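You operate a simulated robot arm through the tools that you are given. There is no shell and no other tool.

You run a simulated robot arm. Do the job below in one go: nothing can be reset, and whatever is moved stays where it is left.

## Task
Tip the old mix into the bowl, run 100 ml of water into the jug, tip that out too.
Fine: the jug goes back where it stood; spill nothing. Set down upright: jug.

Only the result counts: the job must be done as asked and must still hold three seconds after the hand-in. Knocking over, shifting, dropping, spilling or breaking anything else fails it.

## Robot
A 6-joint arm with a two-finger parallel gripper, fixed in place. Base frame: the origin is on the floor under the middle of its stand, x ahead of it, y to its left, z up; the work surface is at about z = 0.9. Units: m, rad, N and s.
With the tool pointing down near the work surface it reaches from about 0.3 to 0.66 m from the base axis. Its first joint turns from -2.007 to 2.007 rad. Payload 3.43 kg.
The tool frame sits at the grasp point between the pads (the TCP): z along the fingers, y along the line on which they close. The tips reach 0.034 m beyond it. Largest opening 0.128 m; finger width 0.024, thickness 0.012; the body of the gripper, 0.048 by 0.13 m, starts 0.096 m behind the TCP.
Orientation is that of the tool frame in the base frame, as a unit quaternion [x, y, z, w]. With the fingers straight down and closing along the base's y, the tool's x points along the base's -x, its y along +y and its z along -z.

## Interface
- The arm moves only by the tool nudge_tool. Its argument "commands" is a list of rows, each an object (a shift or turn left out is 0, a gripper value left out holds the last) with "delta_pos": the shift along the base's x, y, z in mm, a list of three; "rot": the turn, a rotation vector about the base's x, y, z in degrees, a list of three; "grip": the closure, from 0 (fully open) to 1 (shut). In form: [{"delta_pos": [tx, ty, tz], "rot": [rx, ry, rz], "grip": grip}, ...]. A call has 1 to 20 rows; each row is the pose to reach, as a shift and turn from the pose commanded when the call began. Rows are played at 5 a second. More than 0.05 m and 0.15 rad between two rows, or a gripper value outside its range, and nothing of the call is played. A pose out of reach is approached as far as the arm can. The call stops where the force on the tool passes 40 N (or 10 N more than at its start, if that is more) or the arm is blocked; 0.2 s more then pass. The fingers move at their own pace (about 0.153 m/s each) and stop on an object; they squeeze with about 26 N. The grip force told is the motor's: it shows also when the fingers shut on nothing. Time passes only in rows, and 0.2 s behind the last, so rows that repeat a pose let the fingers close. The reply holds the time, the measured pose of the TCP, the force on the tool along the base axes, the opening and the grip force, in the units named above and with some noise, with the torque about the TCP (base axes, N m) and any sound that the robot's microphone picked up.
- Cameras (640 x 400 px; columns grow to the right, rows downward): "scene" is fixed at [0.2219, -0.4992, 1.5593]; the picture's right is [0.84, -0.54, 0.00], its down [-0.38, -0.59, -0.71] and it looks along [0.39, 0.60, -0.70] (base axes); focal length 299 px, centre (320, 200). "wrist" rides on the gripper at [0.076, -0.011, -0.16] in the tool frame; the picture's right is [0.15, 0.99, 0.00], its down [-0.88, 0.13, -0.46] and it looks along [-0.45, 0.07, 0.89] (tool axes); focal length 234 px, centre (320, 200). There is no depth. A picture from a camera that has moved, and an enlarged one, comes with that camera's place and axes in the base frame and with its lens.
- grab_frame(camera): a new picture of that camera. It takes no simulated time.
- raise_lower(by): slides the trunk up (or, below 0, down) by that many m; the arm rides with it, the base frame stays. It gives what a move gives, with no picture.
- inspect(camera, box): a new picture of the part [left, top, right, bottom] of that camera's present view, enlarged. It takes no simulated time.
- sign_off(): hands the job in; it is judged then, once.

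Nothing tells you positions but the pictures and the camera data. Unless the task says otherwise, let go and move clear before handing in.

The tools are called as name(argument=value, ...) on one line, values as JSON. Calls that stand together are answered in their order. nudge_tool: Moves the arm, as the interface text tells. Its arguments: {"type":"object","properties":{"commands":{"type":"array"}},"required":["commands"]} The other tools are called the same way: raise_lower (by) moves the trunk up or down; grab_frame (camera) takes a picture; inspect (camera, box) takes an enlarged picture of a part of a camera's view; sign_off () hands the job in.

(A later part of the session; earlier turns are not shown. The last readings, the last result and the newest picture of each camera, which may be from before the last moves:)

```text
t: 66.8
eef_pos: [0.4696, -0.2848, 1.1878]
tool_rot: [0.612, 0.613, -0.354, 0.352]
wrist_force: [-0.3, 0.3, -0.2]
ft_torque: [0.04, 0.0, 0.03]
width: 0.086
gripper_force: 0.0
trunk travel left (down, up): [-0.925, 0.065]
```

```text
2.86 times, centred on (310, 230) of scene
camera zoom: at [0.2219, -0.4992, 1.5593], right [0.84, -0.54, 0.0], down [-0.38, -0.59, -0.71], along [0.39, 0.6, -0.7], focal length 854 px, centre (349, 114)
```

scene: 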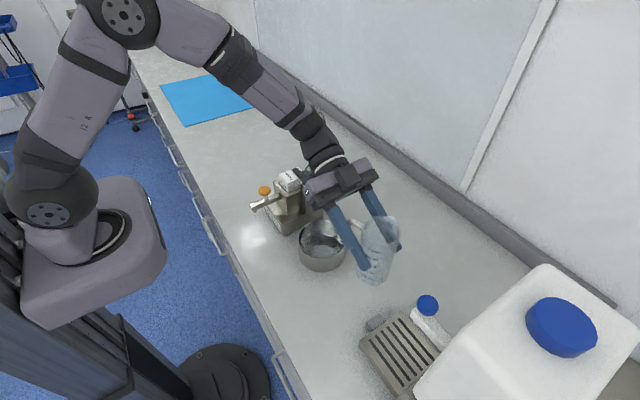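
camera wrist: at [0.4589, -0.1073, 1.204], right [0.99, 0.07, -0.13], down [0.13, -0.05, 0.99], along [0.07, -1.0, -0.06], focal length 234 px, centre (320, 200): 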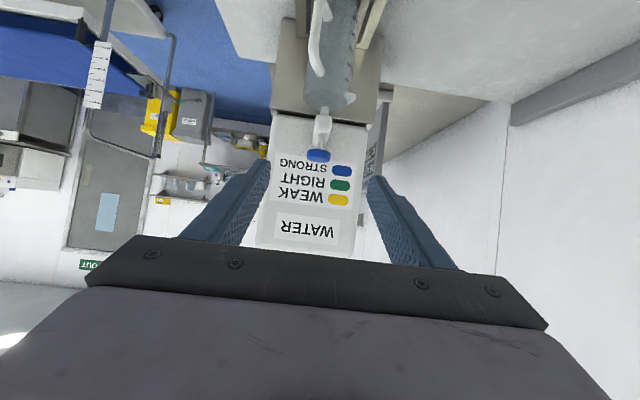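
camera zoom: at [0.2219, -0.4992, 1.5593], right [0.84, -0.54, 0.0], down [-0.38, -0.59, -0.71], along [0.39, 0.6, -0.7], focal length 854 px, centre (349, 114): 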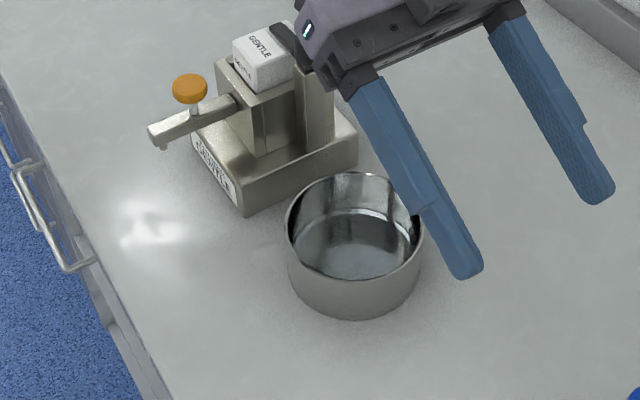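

inspect(camera="wrist", box=[270, 0, 390, 180])

inspect(camera="scene", box=[370, 280, 440, 370])

```text
2.22 times, centred on (330, 90) of wrist
camera zoom: at [0.4589, -0.1073, 1.204], right [0.99, 0.07, -0.13], down [0.13, -0.05, 0.99], along [0.07, -1.0, -0.06], focal length 520 px, centre (298, 444)
```

zoom: 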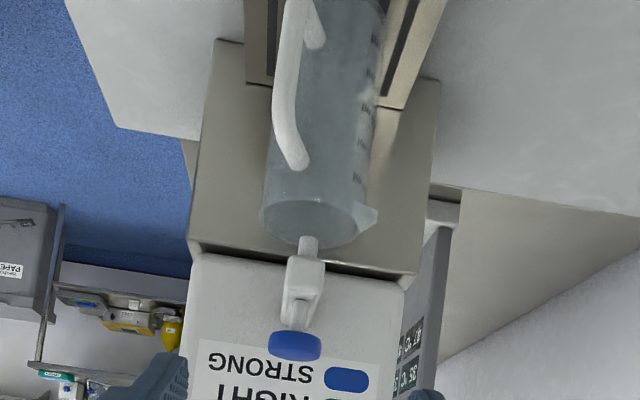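

```text
4.44 times, centred on (405, 325) of scene
camera zoom: at [0.2219, -0.4992, 1.5593], right [0.84, -0.54, 0.0], down [-0.38, -0.59, -0.71], along [0.39, 0.6, -0.7], focal length 1329 px, centre (-58, -356)
```

zoom: 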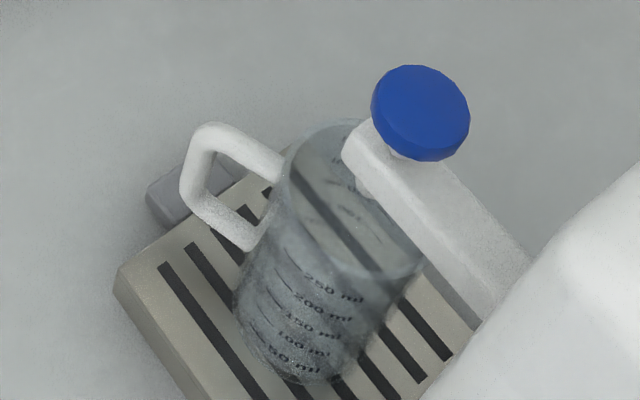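

The nozzle sits over the jug's mouth and the bowl holds the old mix, with no spill visible. I'll close the fingers, pitch down to 60°, and bring the tips above the blue knob.

nudge_tool(commands=[{"delta_pos": [0, 0, 15], "rot": [7.5, 0, 0], "grip": 1.0}, {"delta_pos": [0, 0, 25], "rot": [15, 0, 0], "grip": 1.0}, {"delta_pos": [1, -15, 30], "rot": [22.5, 0, 0], "grip": 1.0}, {"delta_pos": [1.5, -35, 30], "rot": [30, 0, 0], "grip": 1.0}, {"delta_pos": [1.5, -65, 30], "rot": [30, 0, 0], "grip": 1.0}, {"delta_pos": [1.5, -95, 30], "rot": [30, 0, 0], "grip": 1.0}, {"delta_pos": [1.5, -115, 30], "rot": [30, 0, 0], "grip": 1.0}, {"delta_pos": [1.5, -121, 30], "rot": [30, 0, 0], "grip": 1.0}, {"delta_pos": [1.5, -121, 30], "rot": [30, 0, 0], "grip": 1.0}])

grab_frame(camera="wrist")

grab_frame(camera="scene")

inspect(camera="scene", box=[370, 250, 460, 370])

```text
t: 68.8
eef_pos: [0.4699, -0.4034, 1.2166]
tool_rot: [0.682, 0.685, -0.182, 0.182]
wrist_force: [0.5, -0.9, 0.0]
ft_torque: [0.0, 0.0, -0.01]
width: 0.0
gripper_force: 25.8
trunk travel left (down, up): [-0.925, 0.065]
```

```text
taken
camera wrist: at [0.4596, -0.2588, 1.3191], right [0.99, 0.13, -0.08], down [0.13, -0.54, 0.83], along [0.07, -0.83, -0.55], focal length 234 px, centre (320, 200)
```

wrist: 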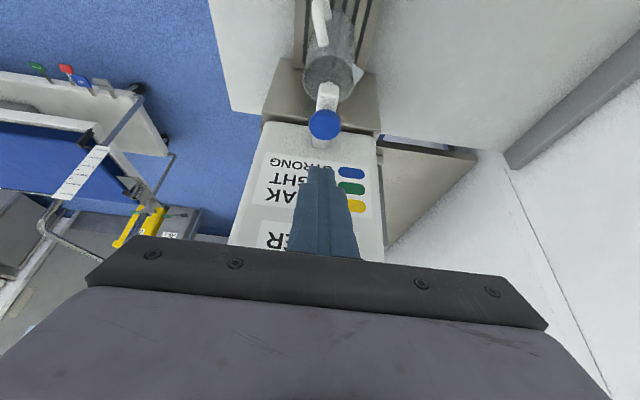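

```text
taken
```

scene: 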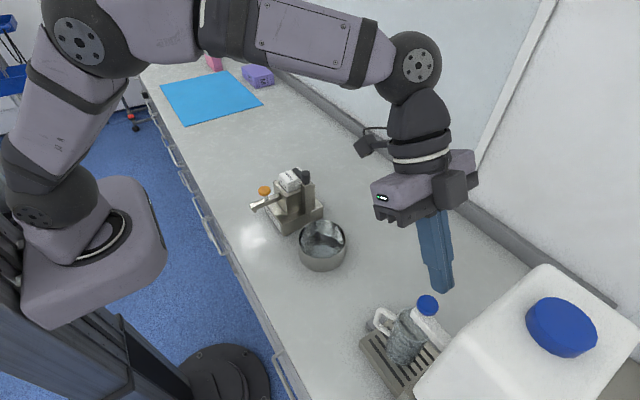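

```text
3.33 times, centred on (415, 310) of scene
camera zoom: at [0.2219, -0.4992, 1.5593], right [0.84, -0.54, 0.0], down [-0.38, -0.59, -0.71], along [0.39, 0.6, -0.7], focal length 997 px, centre (3, -167)
```

zoom: 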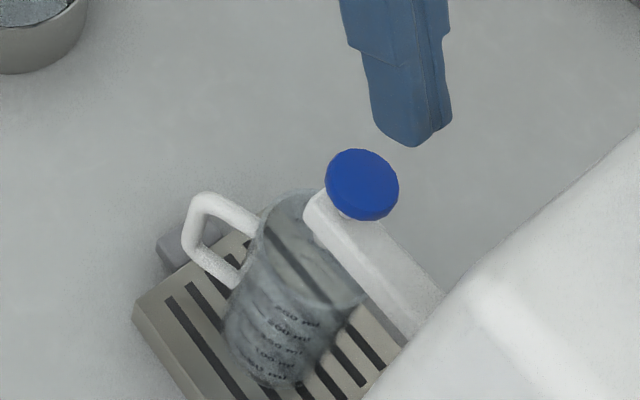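

The fingertips are aligned above the knob, with the knob centre at about (0.469, -0.409, 1.135). I'll descend to just above it, then press in small steps and watch force, sound and the jug.

nudge_tool(commands=[{"delta_pos": [0, 1, -12]}, {"delta_pos": [0, 1, -24]}, {"delta_pos": [0, 1, -34]}, {"delta_pos": [0, 1, -40]}, {"delta_pos": [0, 1, -42]}])

inspect(camera="scene", box=[370, 250, 460, 370])

inspect(camera="wrist", box=[270, 0, 390, 200])

```text
t: 70.0
eef_pos: [0.4699, -0.4019, 1.1752]
tool_rot: [0.682, 0.684, -0.183, 0.183]
wrist_force: [-1.2, 0.5, 0.2]
ft_torque: [-0.02, 0.01, 0.03]
width: 0.0
gripper_force: 25.9
trunk travel left (down, up): [-0.925, 0.065]
```

```text
3.33 times, centred on (415, 310) of scene
camera zoom: at [0.2219, -0.4992, 1.5593], right [0.84, -0.54, 0.0], down [-0.38, -0.59, -0.71], along [0.39, 0.6, -0.7], focal length 997 px, centre (3, -167)
```

zoom: 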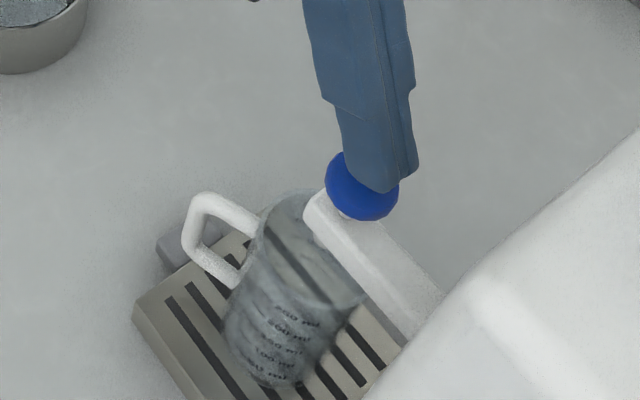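

```text
2.00 times, centred on (330, 100) of wrist
camera zoom: at [0.4594, -0.2575, 1.2772], right [0.99, 0.13, -0.07], down [0.13, -0.54, 0.83], along [0.07, -0.83, -0.55], focal length 468 px, centre (300, 400)
```

zoom: 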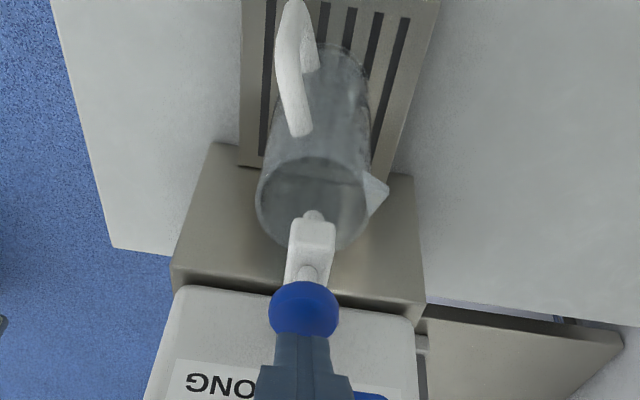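

nudge_tool(commands=[{"delta_pos": [0, 0, -2]}, {"delta_pos": [0, 0, -4]}, {"delta_pos": [0, 0, -5]}])

```text
t: 70.8
eef_pos: [0.4711, -0.4026, 1.1711]
tool_rot: [0.682, 0.684, -0.183, 0.182]
wrist_force: [-0.1, 0.3, -0.3]
ft_torque: [0.01, 0.0, -0.01]
width: 0.0003
gripper_force: 25.6
trunk travel left (down, up): [-0.925, 0.065]
```

nudge_tool(commands=[{"delta_pos": [0, 0, -1.5]}, {"delta_pos": [0, 0, -3]}])

```text
t: 71.4
eef_pos: [0.4702, -0.4031, 1.1682]
tool_rot: [0.682, 0.684, -0.183, 0.182]
wrist_force: [-0.2, -0.3, 1.8]
ft_torque: [-0.01, -0.03, 0.03]
width: 0.0
gripper_force: 26.0
trunk travel left (down, up): [-0.925, 0.065]
```

nudge_tool(commands=[{"delta_pos": [0, 0, -2]}])

inspect(camera="wrist", box=[270, 0, 390, 200])

```text
t: 71.8
eef_pos: [0.4693, -0.4027, 1.1668]
tool_rot: [0.682, 0.684, -0.182, 0.182]
wrist_force: [0.3, -0.5, 1.2]
ft_torque: [-0.05, 0.02, 0.0]
width: 0.0
gripper_force: 25.9
trunk travel left (down, up): [-0.925, 0.065]
```

```text
2.00 times, centred on (330, 100) of wrist
camera zoom: at [0.4594, -0.2573, 1.2675], right [0.99, 0.13, -0.08], down [0.13, -0.54, 0.83], along [0.07, -0.83, -0.55], focal length 468 px, centre (300, 400)
```

zoom: 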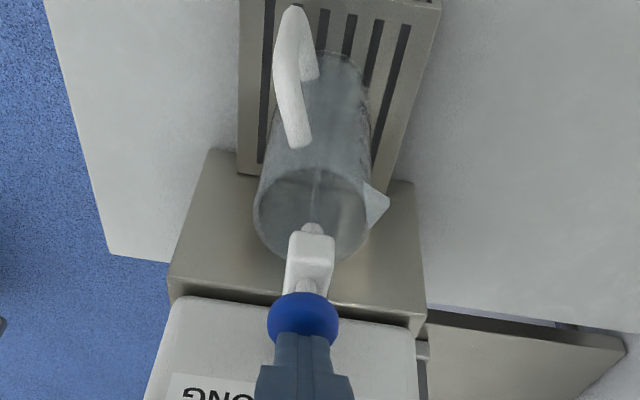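

inspect(camera="wrist", box=[295, 10, 365, 120])

inspect(camera="scene", box=[380, 285, 440, 370])

```text
3.64 times, centred on (330, 65) of wrist
camera zoom: at [0.4594, -0.2573, 1.2675], right [0.99, 0.13, -0.08], down [0.13, -0.54, 0.83], along [0.07, -0.83, -0.55], focal length 852 px, centre (284, 691)
```

zoom: 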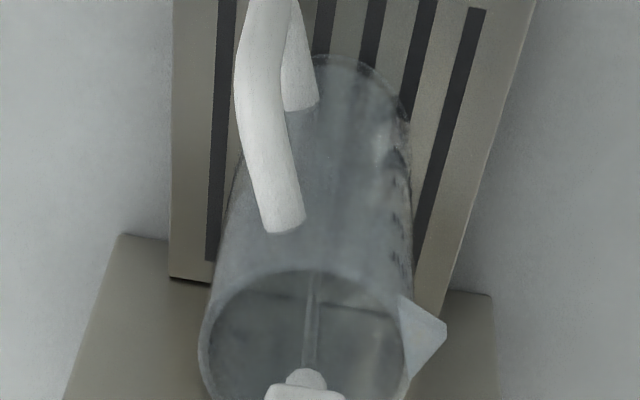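

```text
4.71 times, centred on (410, 328) of scene
camera zoom: at [0.2219, -0.4992, 1.5593], right [0.84, -0.54, 0.0], down [-0.38, -0.59, -0.71], along [0.39, 0.6, -0.7], focal length 1407 px, centre (-104, -400)
```

zoom: 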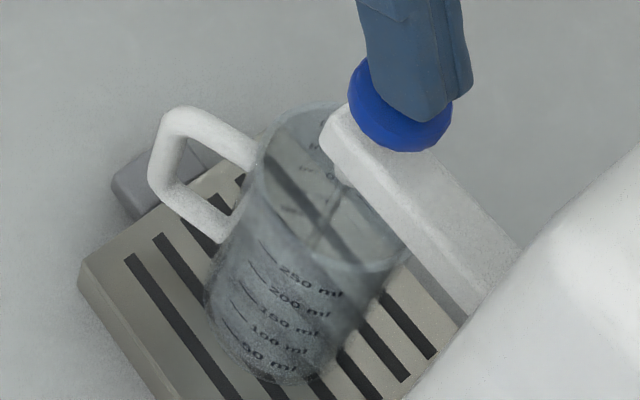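

A thin stream is running into the jug. I'll hold this light press for about a second and read the level.

nudge_tool(commands=[{"delta_pos": [0, 0, 0]}, {"delta_pos": [0, 0, 0]}, {"delta_pos": [0, 0, 0]}, {"delta_pos": [0, 0, 0]}])

inspect(camera="scene", box=[380, 285, 440, 370])

inspect(camera="wrist", box=[295, 10, 365, 120])

```text
t: 72.8
eef_pos: [0.4704, -0.4021, 1.1664]
tool_rot: [0.683, 0.684, -0.183, 0.182]
wrist_force: [-0.3, 0.0, 3.1]
ft_torque: [-0.04, 0.02, 0.03]
width: 0.0
gripper_force: 25.9
trunk travel left (down, up): [-0.925, 0.065]
```

```text
4.71 times, centred on (410, 328) of scene
camera zoom: at [0.2219, -0.4992, 1.5593], right [0.84, -0.54, 0.0], down [-0.38, -0.59, -0.71], along [0.39, 0.6, -0.7], focal length 1407 px, centre (-104, -400)
```

zoom: 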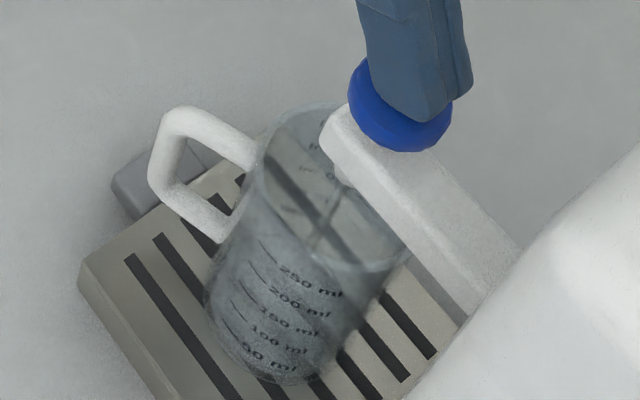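

```text
3.64 times, centred on (330, 65) of wrist
camera zoom: at [0.4594, -0.2573, 1.2675], right [0.99, 0.13, -0.07], down [0.13, -0.54, 0.83], along [0.07, -0.83, -0.55], focal length 852 px, centre (284, 691)
```

zoom: 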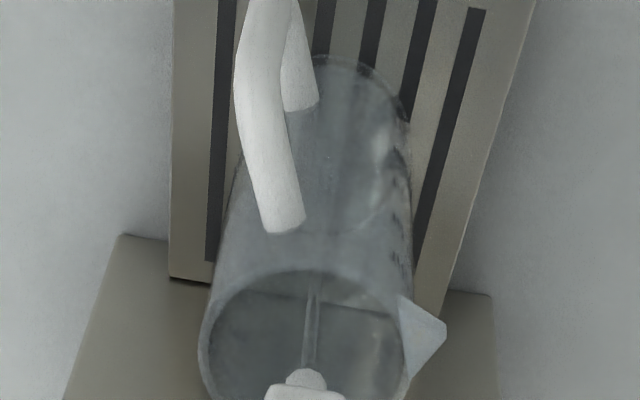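

inspect(camera="wrist", box=[310, 15, 350, 95])

inspect(camera="scene", box=[388, 300, 425, 370])

```text
5.00 times, centred on (330, 55) of wrist
camera zoom: at [0.4594, -0.2573, 1.2675], right [0.99, 0.13, -0.07], down [0.13, -0.54, 0.83], along [0.07, -0.83, -0.55], focal length 1171 px, centre (270, 925)
```

zoom: 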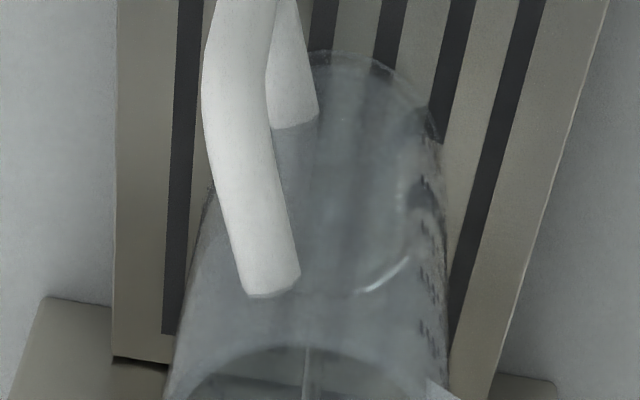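

```text
5.71 times, centred on (406, 335) of scene
camera zoom: at [0.2219, -0.4992, 1.5593], right [0.84, -0.54, 0.0], down [-0.38, -0.59, -0.71], along [0.39, 0.6, -0.7], focal length 1708 px, centre (-174, -571)
```

zoom: 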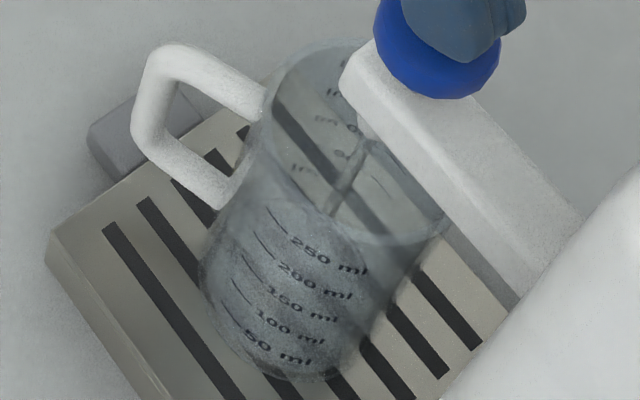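

nudge_tool(commands=[{"delta_pos": [0, 0, 5]}, {"delta_pos": [0, 0, 10]}, {"delta_pos": [0, 0, 10]}])

inspect(camera="wrist", box=[310, 5, 350, 95])

inspect(camera="scene", box=[388, 300, 425, 370])

```text
t: 73.6
eef_pos: [0.471, -0.4022, 1.1755]
tool_rot: [0.682, 0.685, -0.182, 0.181]
wrist_force: [-0.5, -0.4, 1.6]
ft_torque: [0.02, 0.05, 0.0]
width: 0.0003
gripper_force: 25.7
trunk travel left (down, up): [-0.925, 0.065]
```

```text
4.44 times, centred on (330, 50) of wrist
camera zoom: at [0.4597, -0.2572, 1.2775], right [0.99, 0.13, -0.08], down [0.13, -0.54, 0.83], along [0.07, -0.83, -0.55], focal length 1041 px, centre (276, 867)
```

zoom: 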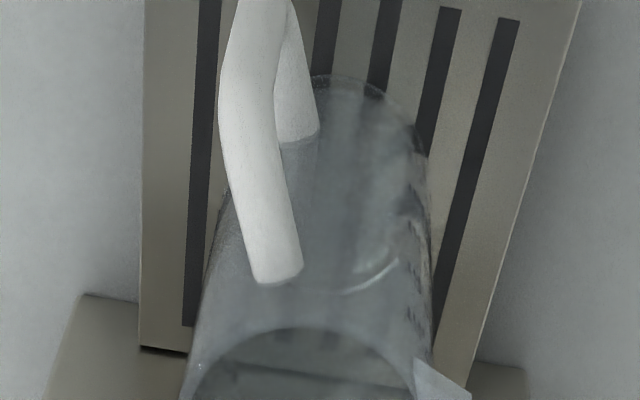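

```text
5.71 times, centred on (406, 335) of scene
camera zoom: at [0.2219, -0.4992, 1.5593], right [0.84, -0.54, 0.0], down [-0.38, -0.59, -0.71], along [0.39, 0.6, -0.7], focal length 1708 px, centre (-174, -571)
```

zoom: 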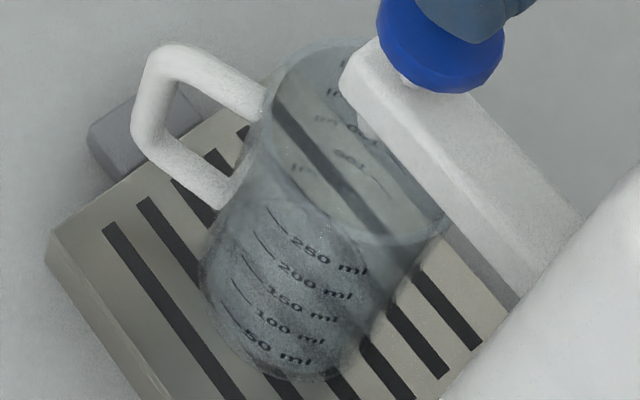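

The flow stops as soon as I let go, and only a shallow layer is in so far. I'll press to the same depth for about 3 s and read the level again.

nudge_tool(commands=[{"delta_pos": [0, 0, -5]}, {"delta_pos": [0, 0, -10]}, {"delta_pos": [0, 0, -10]}, {"delta_pos": [0, 0, -10]}, {"delta_pos": [0, 0, -10]}, {"delta_pos": [0, 0, -10]}, {"delta_pos": [0, 0, -10]}, {"delta_pos": [0, 0, -10]}, {"delta_pos": [0, 0, -10]}, {"delta_pos": [0, 0, -10]}, {"delta_pos": [0, 0, -10]}, {"delta_pos": [0, 0, -10]}, {"delta_pos": [0, 0, -10]}, {"delta_pos": [0, 0, -10]}, {"delta_pos": [0, 0, -10]}])

inspect(camera="wrist", box=[310, 5, 350, 95])

inspect(camera="scene", box=[388, 300, 425, 370])

```text
t: 76.8
eef_pos: [0.4707, -0.4019, 1.1666]
tool_rot: [0.682, 0.684, -0.183, 0.182]
wrist_force: [1.0, -0.2, 1.6]
ft_torque: [-0.02, -0.04, 0.02]
width: 0.0002
gripper_force: 25.2
trunk travel left (down, up): [-0.925, 0.065]
```

```text
4.44 times, centred on (330, 50) of wrist
camera zoom: at [0.459, -0.2573, 1.2676], right [0.99, 0.13, -0.07], down [0.13, -0.54, 0.83], along [0.07, -0.83, -0.55], focal length 1041 px, centre (276, 867)
```

zoom: 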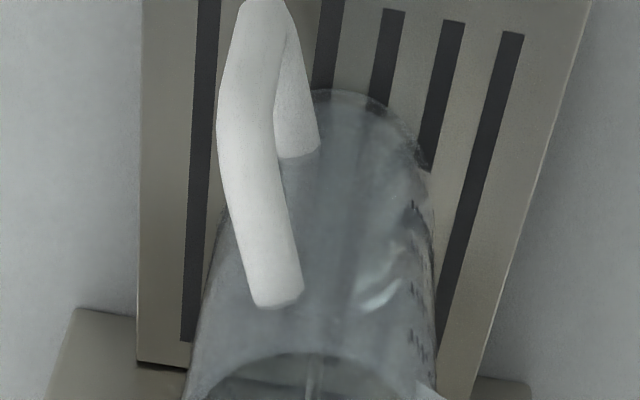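

```text
5.71 times, centred on (406, 335) of scene
camera zoom: at [0.2219, -0.4992, 1.5593], right [0.84, -0.54, 0.0], down [-0.38, -0.59, -0.71], along [0.39, 0.6, -0.7], focal length 1708 px, centre (-174, -571)
```

zoom: 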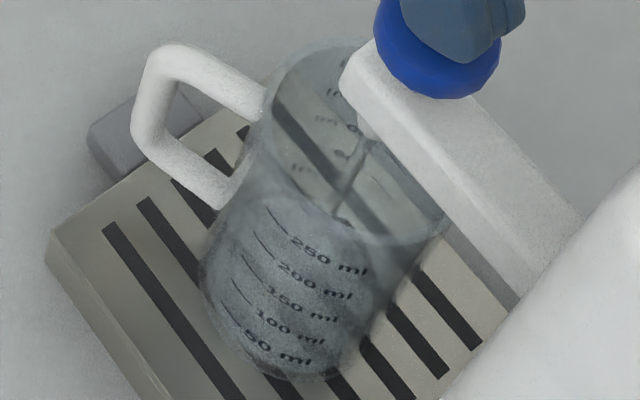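

Clear water is hard to read from above. I'll let go of the knob and back off to a lower side view to read the graduations.

nudge_tool(commands=[{"delta_pos": [0, 0, 15], "grip": 1.0}, {"delta_pos": [0, 10, 30], "grip": 1.0}, {"delta_pos": [0, 40, 35], "grip": 1.0}, {"delta_pos": [0, 75, 35], "grip": 0.5, "rot": [-7.5, 0, 0]}, {"delta_pos": [0, 105, 20], "grip": 0.0, "rot": [-15, 0, 0]}, {"delta_pos": [0, 130, -10], "grip": 0.0, "rot": [-22.5, 0, 0]}, {"delta_pos": [0, 143, -45], "grip": 0.0, "rot": [-30, 0, 0]}, {"delta_pos": [0, 143, -80], "grip": 0.0, "rot": [-30, 0, 0]}, {"delta_pos": [0, 143, -110], "grip": 0.0, "rot": [-30, 0, 0]}, {"delta_pos": [0, 143, -110], "grip": 0.0, "rot": [-30, 0, 0]}])

grab_frame(camera="wrist")

inspect(camera="wrist", box=[270, 60, 390, 220])

inspect(camera="scene", box=[380, 285, 440, 375])

```text
t: 79.0
eef_pos: [0.4703, -0.2594, 1.0557]
tool_rot: [0.612, 0.613, -0.353, 0.353]
wrist_force: [-0.9, -0.2, -0.3]
ft_torque: [0.0, -0.03, 0.04]
width: 0.1277
gripper_force: 0.1
trunk travel left (down, up): [-0.925, 0.065]
```

```text
taken
camera wrist: at [0.4595, -0.0839, 1.0709], right [0.99, 0.07, -0.13], down [0.13, -0.05, 0.99], along [0.07, -1.0, -0.06], focal length 234 px, centre (320, 200)
```

wrist: 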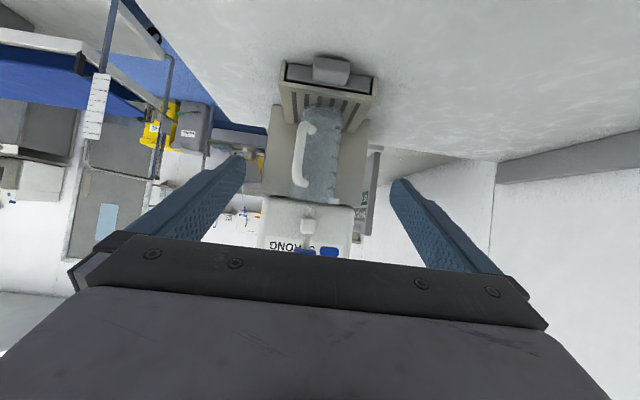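

```text
2.50 times, centred on (330, 140) of wrist
camera zoom: at [0.4595, -0.0839, 1.0709], right [0.99, 0.07, -0.13], down [0.13, -0.05, 0.99], along [0.07, -1.0, -0.06], focal length 585 px, centre (295, 350)
```

zoom: 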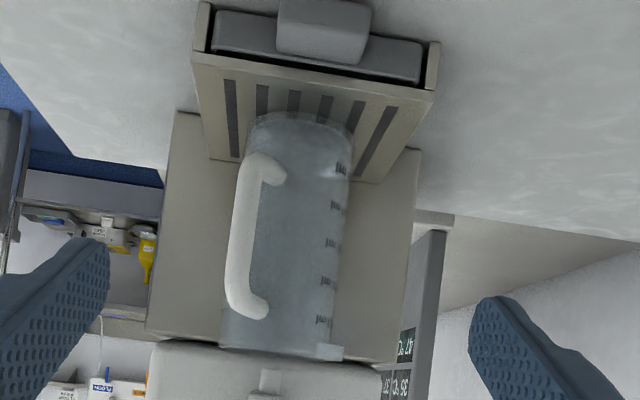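

```text
4.44 times, centred on (410, 330) of scene
camera zoom: at [0.2219, -0.4992, 1.5593], right [0.84, -0.54, 0.0], down [-0.38, -0.59, -0.71], along [0.39, 0.6, -0.7], focal length 1329 px, centre (-80, -378)
```

zoom: 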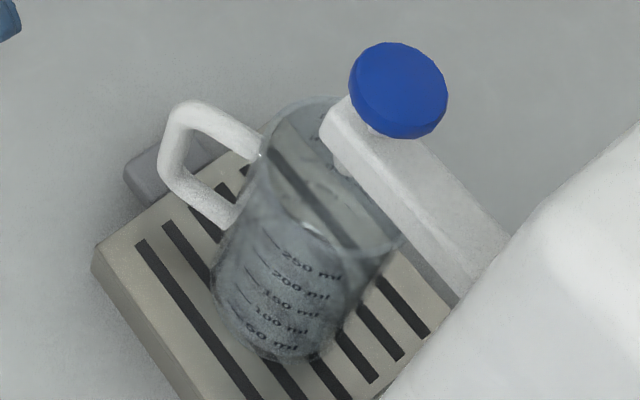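

inspect(camera="wrist", box=[290, 95, 350, 165])

inspect(camera="scene", box=[390, 320, 420, 372])

```text
5.71 times, centred on (320, 130) of wrist
camera zoom: at [0.4595, -0.0839, 1.0709], right [0.99, 0.07, -0.13], down [0.13, -0.05, 0.99], along [0.07, -1.0, -0.06], focal length 1338 px, centre (320, 600)
```

zoom: 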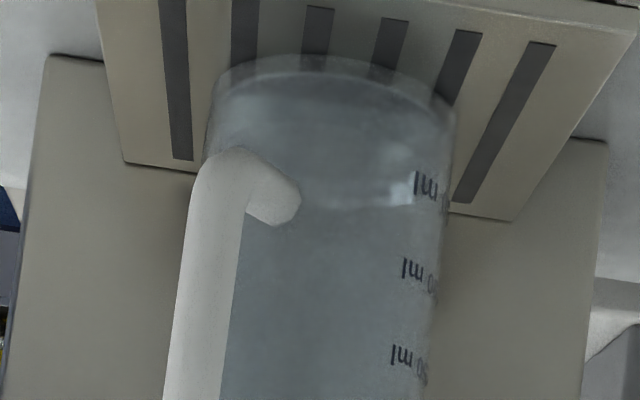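

```text
7.69 times, centred on (405, 346) of scene
camera zoom: at [0.2219, -0.4992, 1.5593], right [0.84, -0.54, 0.0], down [-0.38, -0.59, -0.71], along [0.39, 0.6, -0.7], focal length 2300 px, centre (-334, -923)
```

zoom: 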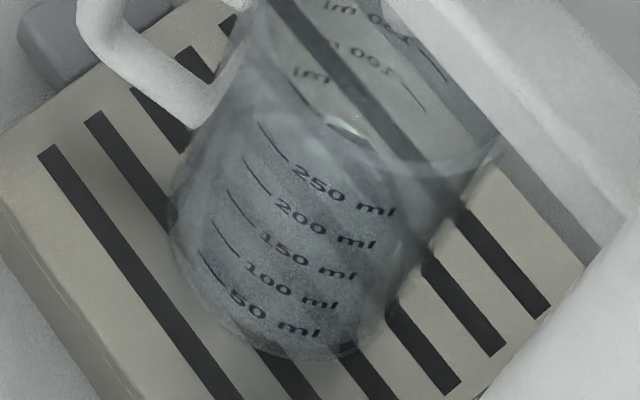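

The side view shows the water surface clearly, at roughly 35 ml on the scale, which puts the flow near 8 ml/s. I'll go back to the knob to add more.

nudge_tool(commands=[{"delta_pos": [0, 0, 30], "grip": 1.0}, {"delta_pos": [0, 0, 65], "grip": 1.0}, {"delta_pos": [0, -13, 100], "rot": [7.5, 0, 0], "grip": 1.0}, {"delta_pos": [0, -38, 130], "rot": [15, 0, 0], "grip": 1.0}, {"delta_pos": [0, -68, 145], "rot": [22.5, 0, 0], "grip": 1.0}, {"delta_pos": [0, -103, 145], "rot": [30, 0, 0], "grip": 1.0}, {"delta_pos": [0, -133, 140], "rot": [30, 0, 0], "grip": 1.0}, {"delta_pos": [0, -143, 127], "rot": [30, 0, 0], "grip": 1.0}, {"delta_pos": [0, -143, 125], "rot": [30, 0, 0], "grip": 1.0}])

inspect(camera="wrist", box=[270, 0, 390, 200])

```text
t: 81.0
eef_pos: [0.4696, -0.4024, 1.1813]
tool_rot: [0.682, 0.685, -0.182, 0.182]
wrist_force: [-0.3, -0.2, -0.3]
ft_torque: [0.01, 0.01, -0.01]
width: 0.0002
gripper_force: 25.9
trunk travel left (down, up): [-0.925, 0.065]
```

```text
2.00 times, centred on (330, 100) of wrist
camera zoom: at [0.4594, -0.2572, 1.2827], right [0.99, 0.13, -0.07], down [0.13, -0.54, 0.83], along [0.07, -0.83, -0.55], focal length 468 px, centre (300, 400)
```

zoom: 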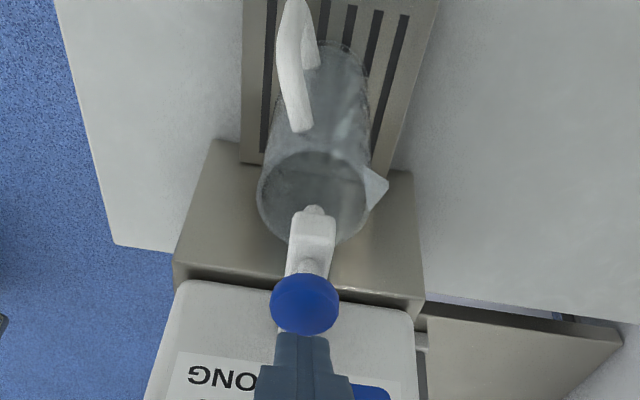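

nudge_tool(commands=[{"delta_pos": [0, 0, -8]}, {"delta_pos": [0, 0, -15]}, {"delta_pos": [0, 0, -15]}, {"delta_pos": [0, 0, -15]}, {"delta_pos": [0, 0, -15]}, {"delta_pos": [0, 0, -15]}, {"delta_pos": [0, 0, -15]}, {"delta_pos": [0, 0, -15]}, {"delta_pos": [0, 0, -15]}, {"delta_pos": [0, 0, -15]}, {"delta_pos": [0, 0, -15]}, {"delta_pos": [0, 0, -15]}, {"delta_pos": [0, 0, -15]}, {"delta_pos": [0, 0, -15]}, {"delta_pos": [0, 0, -15]}, {"delta_pos": [0, 0, -15]}, {"delta_pos": [0, 0, -15]}, {"delta_pos": [0, 0, -15]}, {"delta_pos": [0, 0, -15]}, {"delta_pos": [0, 0, -3]}])

inspect(camera="wrist", box=[300, 5, 360, 105])

inspect(camera="scene", box=[390, 320, 420, 372])

```text
t: 85.2
eef_pos: [0.471, -0.4024, 1.1776]
tool_rot: [0.683, 0.683, -0.183, 0.182]
wrist_force: [-0.4, -0.7, 0.6]
ft_torque: [-0.01, 0.0, 0.01]
width: 0.0
gripper_force: 26.1
trunk travel left (down, up): [-0.925, 0.065]
```

```text
4.00 times, centred on (330, 55) of wrist
camera zoom: at [0.4592, -0.257, 1.2795], right [0.99, 0.13, -0.08], down [0.13, -0.54, 0.83], along [0.07, -0.83, -0.55], focal length 937 px, centre (280, 780)
```

zoom: 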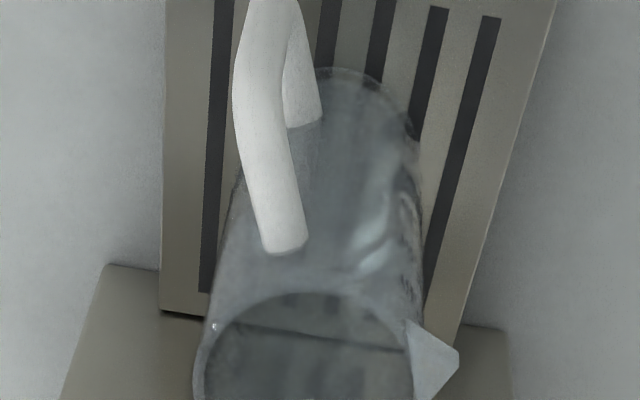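

```text
7.69 times, centred on (405, 346) of scene
camera zoom: at [0.2219, -0.4992, 1.5593], right [0.84, -0.54, 0.0], down [-0.38, -0.59, -0.71], along [0.39, 0.6, -0.7], focal length 2300 px, centre (-334, -923)
```

zoom: 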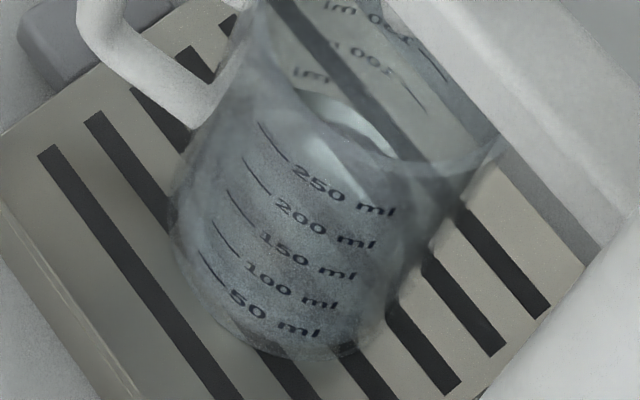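

nudge_tool(commands=[{"delta_pos": [0, 0, 8], "grip": 1.0}, {"delta_pos": [0, 10, 18], "grip": 1.0}, {"delta_pos": [0, 40, 23], "grip": 1.0}, {"delta_pos": [0, 75, 23], "grip": 0.5, "rot": [-7.5, 0, 0]}, {"delta_pos": [0, 105, 8], "grip": 0.0, "rot": [-15, 0, 0]}, {"delta_pos": [0, 130, -22], "grip": 0.0, "rot": [-22.5, 0, 0]}, {"delta_pos": [0, 143, -57], "grip": 0.0, "rot": [-30, 0, 0]}, {"delta_pos": [0, 143, -92], "grip": 0.0, "rot": [-30, 0, 0]}, {"delta_pos": [0, 143, -122], "grip": 0.0, "rot": [-30, 0, 0]}, {"delta_pos": [0, 143, -122], "grip": 0.0, "rot": [-30, 0, 0]}, {"delta_pos": [0, 143, -122], "grip": 0.0, "rot": [-30, 0, 0]}])

inspect(camera="wrist", box=[290, 95, 350, 165])

inspect(camera="wrist", box=[270, 80, 370, 220])

inspect(camera="scene", box=[390, 320, 420, 372])

```text
t: 87.6
eef_pos: [0.4697, -0.2592, 1.0562]
tool_rot: [0.612, 0.613, -0.354, 0.352]
wrist_force: [0.6, 0.3, 0.2]
ft_torque: [-0.03, -0.03, 0.0]
width: 0.1282
gripper_force: 0.1
trunk travel left (down, up): [-0.925, 0.065]
```

```text
5.71 times, centred on (320, 130) of wrist
camera zoom: at [0.4588, -0.0835, 1.071], right [0.99, 0.07, -0.13], down [0.13, -0.05, 0.99], along [0.07, -1.0, -0.06], focal length 1338 px, centre (320, 600)
```

zoom: 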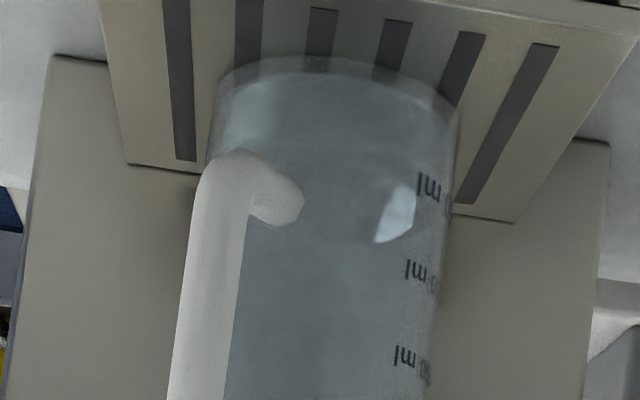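

```text
2.86 times, centred on (320, 150) of wrist
camera zoom: at [0.4588, -0.0835, 1.071], right [0.99, 0.07, -0.13], down [0.13, -0.05, 0.99], along [0.07, -1.0, -0.06], focal length 669 px, centre (320, 343)
```

zoom: 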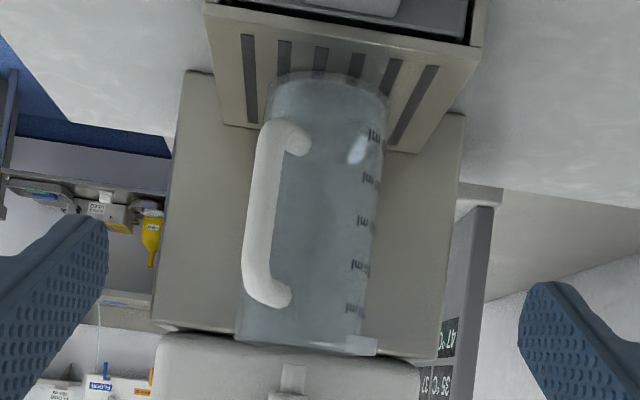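

```text
7.69 times, centred on (405, 346) of scene
camera zoom: at [0.2219, -0.4992, 1.5593], right [0.84, -0.54, 0.0], down [-0.38, -0.59, -0.71], along [0.39, 0.6, -0.7], focal length 2300 px, centre (-334, -923)
```

zoom: 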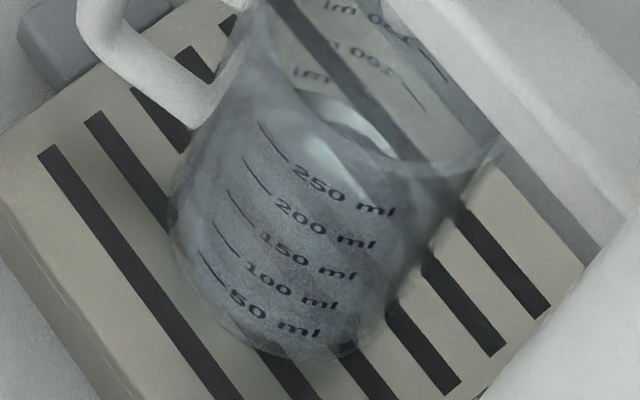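

The level now reads about 57 ml, so the flow is about 7 ml/s. I need roughly 43 ml more; I'll run about 5 s, check, then trim.

nudge_tool(commands=[{"delta_pos": [0, 0, 30], "grip": 1.0}, {"delta_pos": [0, 0, 65], "grip": 1.0}, {"delta_pos": [0, -13, 100], "rot": [7.5, 0, 0], "grip": 1.0}, {"delta_pos": [0, -38, 130], "rot": [15, 0, 0], "grip": 1.0}, {"delta_pos": [0, -68, 145], "rot": [22.5, 0, 0], "grip": 1.0}, {"delta_pos": [0, -103, 145], "rot": [30, 0, 0], "grip": 1.0}, {"delta_pos": [0, -133, 140], "rot": [30, 0, 0], "grip": 1.0}, {"delta_pos": [0, -143, 127], "rot": [30, 0, 0], "grip": 1.0}, {"delta_pos": [0, -143, 125], "rot": [30, 0, 0], "grip": 1.0}])

nudge_tool(commands=[{"delta_pos": [0, 0, -8]}, {"delta_pos": [0, 0, -15]}, {"delta_pos": [0, 0, -15]}, {"delta_pos": [0, 0, -15]}, {"delta_pos": [0, 0, -15]}, {"delta_pos": [0, 0, -15]}, {"delta_pos": [0, 0, -15]}, {"delta_pos": [0, 0, -15]}, {"delta_pos": [0, 0, -15]}, {"delta_pos": [0, 0, -15]}, {"delta_pos": [0, 0, -15]}, {"delta_pos": [0, 0, -15]}, {"delta_pos": [0, 0, -15]}, {"delta_pos": [0, 0, -15]}, {"delta_pos": [0, 0, -15]}, {"delta_pos": [0, 0, -15]}, {"delta_pos": [0, 0, -15]}, {"delta_pos": [0, 0, -15]}, {"delta_pos": [0, 0, -15]}, {"delta_pos": [0, 0, -15]}])

nudge_tool(commands=[{"delta_pos": [0, 0, 0]}, {"delta_pos": [0, 0, 0]}, {"delta_pos": [0, 0, 0]}, {"delta_pos": [0, 0, 0]}, {"delta_pos": [0, 0, 12]}, {"delta_pos": [0, 0, 15]}])

inspect(camera="scene", box=[380, 285, 440, 375])

```text
t: 89.6
eef_pos: [0.4701, -0.4032, 1.1807]
tool_rot: [0.682, 0.684, -0.183, 0.182]
wrist_force: [-0.2, 0.6, 0.0]
ft_torque: [-0.02, 0.04, -0.01]
width: 0.0002
gripper_force: 25.6
trunk travel left (down, up): [-0.925, 0.065]
```

```text
t: 93.8
eef_pos: [0.4694, -0.4031, 1.1649]
tool_rot: [0.682, 0.684, -0.183, 0.183]
wrist_force: [-0.8, 0.4, 2.2]
ft_torque: [-0.04, -0.05, -0.04]
width: 0.0
gripper_force: 26.6
trunk travel left (down, up): [-0.925, 0.065]
```

```text
t: 95.2
eef_pos: [0.4705, -0.4018, 1.1808]
tool_rot: [0.682, 0.684, -0.183, 0.182]
wrist_force: [-0.7, 0.4, -0.6]
ft_torque: [0.0, -0.04, 0.01]
width: 0.0
gripper_force: 26.9
trunk travel left (down, up): [-0.925, 0.065]
```

```text
4.44 times, centred on (410, 330) of scene
camera zoom: at [0.2219, -0.4992, 1.5593], right [0.84, -0.54, 0.0], down [-0.38, -0.59, -0.71], along [0.39, 0.6, -0.7], focal length 1329 px, centre (-80, -378)
```

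zoom: 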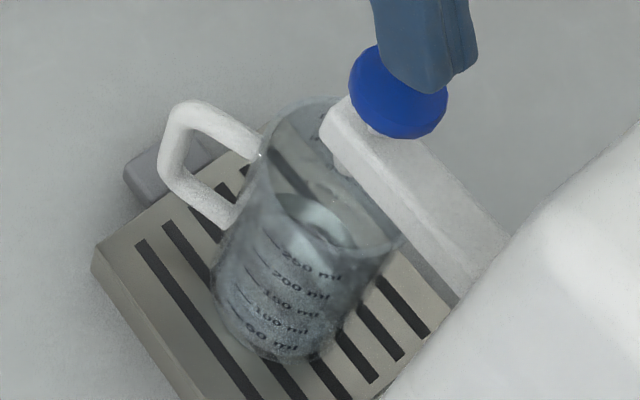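

Flow is stopped again. Going back to the side view to read the level.

nudge_tool(commands=[{"delta_pos": [0, 0, 5], "grip": 1.0}, {"delta_pos": [0, 10, 15], "grip": 1.0}, {"delta_pos": [0, 40, 20], "grip": 1.0}, {"delta_pos": [0, 75, 20], "grip": 0.5, "rot": [-7.5, 0, 0]}, {"delta_pos": [0, 105, 5], "grip": 0.0, "rot": [-15, 0, 0]}, {"delta_pos": [0, 130, -25], "grip": 0.0, "rot": [-22.5, 0, 0]}, {"delta_pos": [0, 143, -60], "grip": 0.0, "rot": [-30, 0, 0]}, {"delta_pos": [0, 143, -95], "grip": 0.0, "rot": [-30, 0, 0]}, {"delta_pos": [0, 143, -125], "grip": 0.0, "rot": [-30, 0, 0]}, {"delta_pos": [0, 143, -125], "grip": 0.0, "rot": [-30, 0, 0]}, {"delta_pos": [0, 143, -125], "grip": 0.0, "rot": [-30, 0, 0]}])

inspect(camera="wrist", box=[290, 95, 350, 165])

inspect(camera="wrist", box=[300, 105, 345, 155])

inspect(camera="scene", box=[390, 320, 420, 372])

```text
t: 97.6
eef_pos: [0.4711, -0.2604, 1.056]
tool_rot: [0.612, 0.613, -0.354, 0.352]
wrist_force: [0.5, 0.7, -0.1]
ft_torque: [-0.01, 0.0, -0.02]
width: 0.128
gripper_force: 0.0
trunk travel left (down, up): [-0.925, 0.065]
```

```text
5.71 times, centred on (320, 130) of wrist
camera zoom: at [0.4602, -0.0834, 1.0702], right [0.99, 0.07, -0.13], down [0.13, -0.05, 0.99], along [0.07, -1.0, -0.06], focal length 1338 px, centre (320, 600)
```

zoom: 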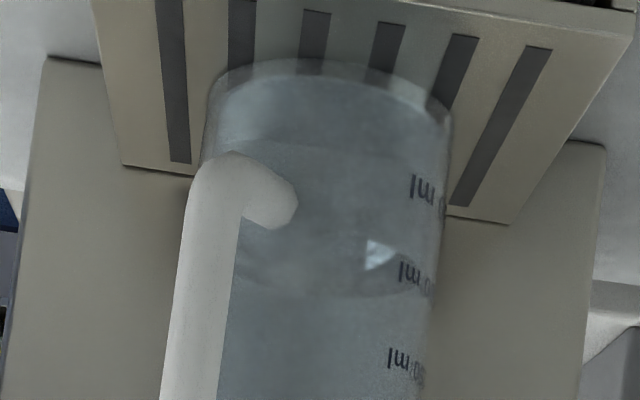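

```text
8.00 times, centred on (322, 130) of wrist
camera zoom: at [0.4602, -0.0834, 1.0702], right [0.99, 0.07, -0.13], down [0.13, -0.05, 0.99], along [0.07, -1.0, -0.06], focal length 1873 px, centre (300, 760)
```

zoom: 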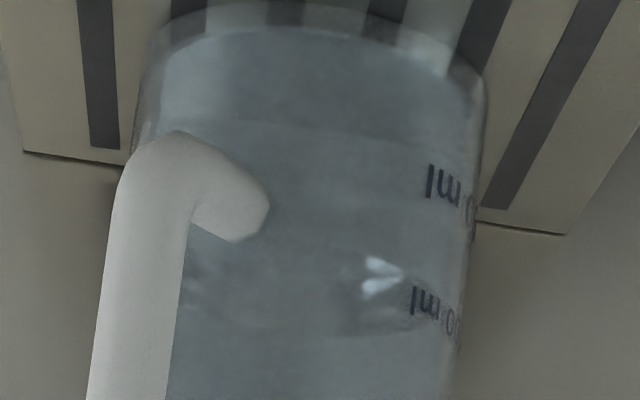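

```text
7.69 times, centred on (405, 346) of scene
camera zoom: at [0.2219, -0.4992, 1.5593], right [0.84, -0.54, 0.0], down [-0.38, -0.59, -0.71], along [0.39, 0.6, -0.7], focal length 2300 px, centre (-334, -923)
```

zoom: 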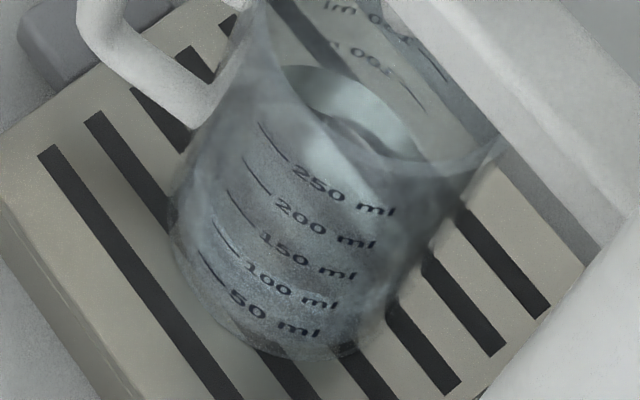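

The surface is clear now and reads about 91 ml against the 50 and 100 marks. I'll add one more short press of about 1.3 s, worth roughly 9 ml.

nudge_tool(commands=[{"delta_pos": [0, 0, 30], "grip": 1.0}, {"delta_pos": [0, 0, 65], "grip": 1.0}, {"delta_pos": [0, -13, 100], "rot": [7.5, 0, 0], "grip": 1.0}, {"delta_pos": [0, -38, 130], "rot": [15, 0, 0], "grip": 1.0}, {"delta_pos": [0, -68, 145], "rot": [22.5, 0, 0], "grip": 1.0}, {"delta_pos": [0, -103, 145], "rot": [30, 0, 0], "grip": 1.0}, {"delta_pos": [0, -133, 140], "rot": [30, 0, 0], "grip": 1.0}, {"delta_pos": [0, -143, 127], "rot": [30, 0, 0], "grip": 1.0}, {"delta_pos": [0, -143, 125], "rot": [30, 0, 0], "grip": 1.0}])

nudge_tool(commands=[{"delta_pos": [0, 0, -8]}, {"delta_pos": [0, 0, -15]}, {"delta_pos": [0, 0, -15]}, {"delta_pos": [0, 0, -15]}, {"delta_pos": [0, 0, -15]}, {"delta_pos": [0, 0, -15]}, {"delta_pos": [0, 0, -15]}, {"delta_pos": [0, 0, -15]}, {"delta_pos": [0, 0, -3]}, {"delta_pos": [0, 0, 0]}])

nudge_tool(commands=[{"delta_pos": [0, 0, 5], "grip": 1.0}, {"delta_pos": [0, 10, 15], "grip": 1.0}, {"delta_pos": [0, 40, 20], "grip": 1.0}, {"delta_pos": [0, 75, 20], "grip": 0.5, "rot": [-7.5, 0, 0]}, {"delta_pos": [0, 105, 5], "grip": 0.0, "rot": [-15, 0, 0]}, {"delta_pos": [0, 130, -25], "grip": 0.0, "rot": [-22.5, 0, 0]}, {"delta_pos": [0, 143, -60], "grip": 0.0, "rot": [-30, 0, 0]}, {"delta_pos": [0, 143, -95], "grip": 0.0, "rot": [-30, 0, 0]}, {"delta_pos": [0, 143, -125], "grip": 0.0, "rot": [-30, 0, 0]}, {"delta_pos": [0, 143, -125], "grip": 0.0, "rot": [-30, 0, 0]}, {"delta_pos": [0, 143, -125], "grip": 0.0, "rot": [-30, 0, 0]}])

inspect(camera="wrist", box=[290, 95, 350, 165])

inspect(camera="wrist", box=[300, 105, 345, 155])

inspect(camera="scene", box=[390, 320, 420, 372])

```text
t: 99.6
eef_pos: [0.4716, -0.4027, 1.1811]
tool_rot: [0.682, 0.684, -0.183, 0.182]
wrist_force: [0.4, -0.9, -0.3]
ft_torque: [-0.01, -0.01, 0.0]
width: 0.0001
gripper_force: 25.9
trunk travel left (down, up): [-0.925, 0.065]
```

```text
t: 101.8
eef_pos: [0.4696, -0.4035, 1.1812]
tool_rot: [0.683, 0.684, -0.184, 0.181]
wrist_force: [-0.1, -0.8, -0.2]
ft_torque: [-0.01, 0.01, -0.03]
width: 0.0
gripper_force: 26.0
trunk travel left (down, up): [-0.925, 0.065]
```

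```text
t: 104.2
eef_pos: [0.4703, -0.2602, 1.057]
tool_rot: [0.612, 0.613, -0.354, 0.352]
wrist_force: [-0.7, 0.2, 0.3]
ft_torque: [-0.02, 0.02, -0.02]
width: 0.1282
gripper_force: 0.2
trunk travel left (down, up): [-0.925, 0.065]
```

```text
5.71 times, centred on (320, 130) of wrist
camera zoom: at [0.4589, -0.0833, 1.0715], right [0.99, 0.07, -0.13], down [0.13, -0.05, 0.99], along [0.07, -1.0, -0.06], focal length 1338 px, centre (320, 600)
```

zoom: 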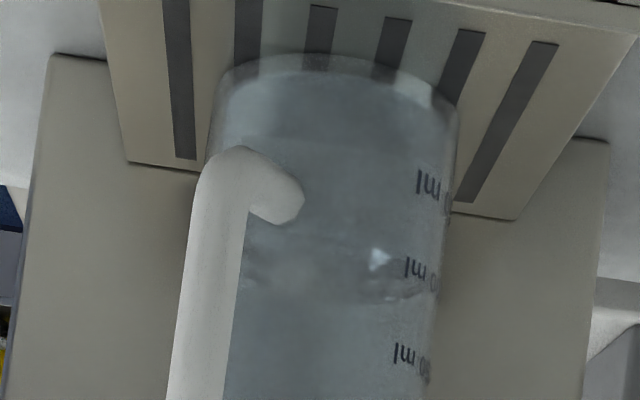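

```text
8.00 times, centred on (322, 130) of wrist
camera zoom: at [0.4589, -0.0833, 1.0715], right [0.99, 0.07, -0.13], down [0.13, -0.05, 0.99], along [0.07, -1.0, -0.06], focal length 1873 px, centre (300, 760)
```

zoom: 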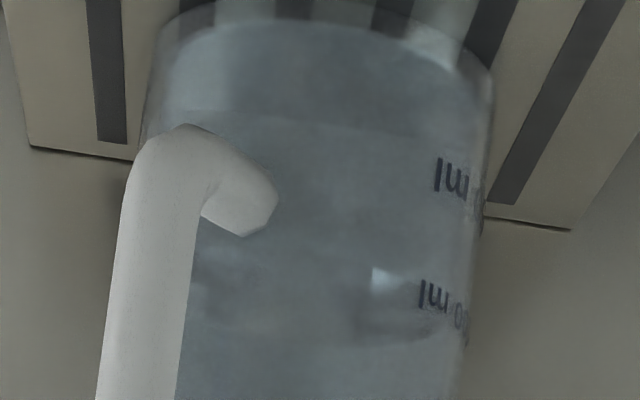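

```text
7.69 times, centred on (405, 346) of scene
camera zoom: at [0.2219, -0.4992, 1.5593], right [0.84, -0.54, 0.0], down [-0.38, -0.59, -0.71], along [0.39, 0.6, -0.7], focal length 2300 px, centre (-334, -923)
```

zoom: 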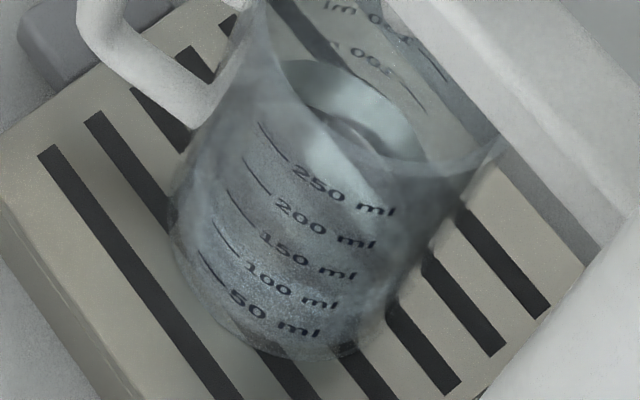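

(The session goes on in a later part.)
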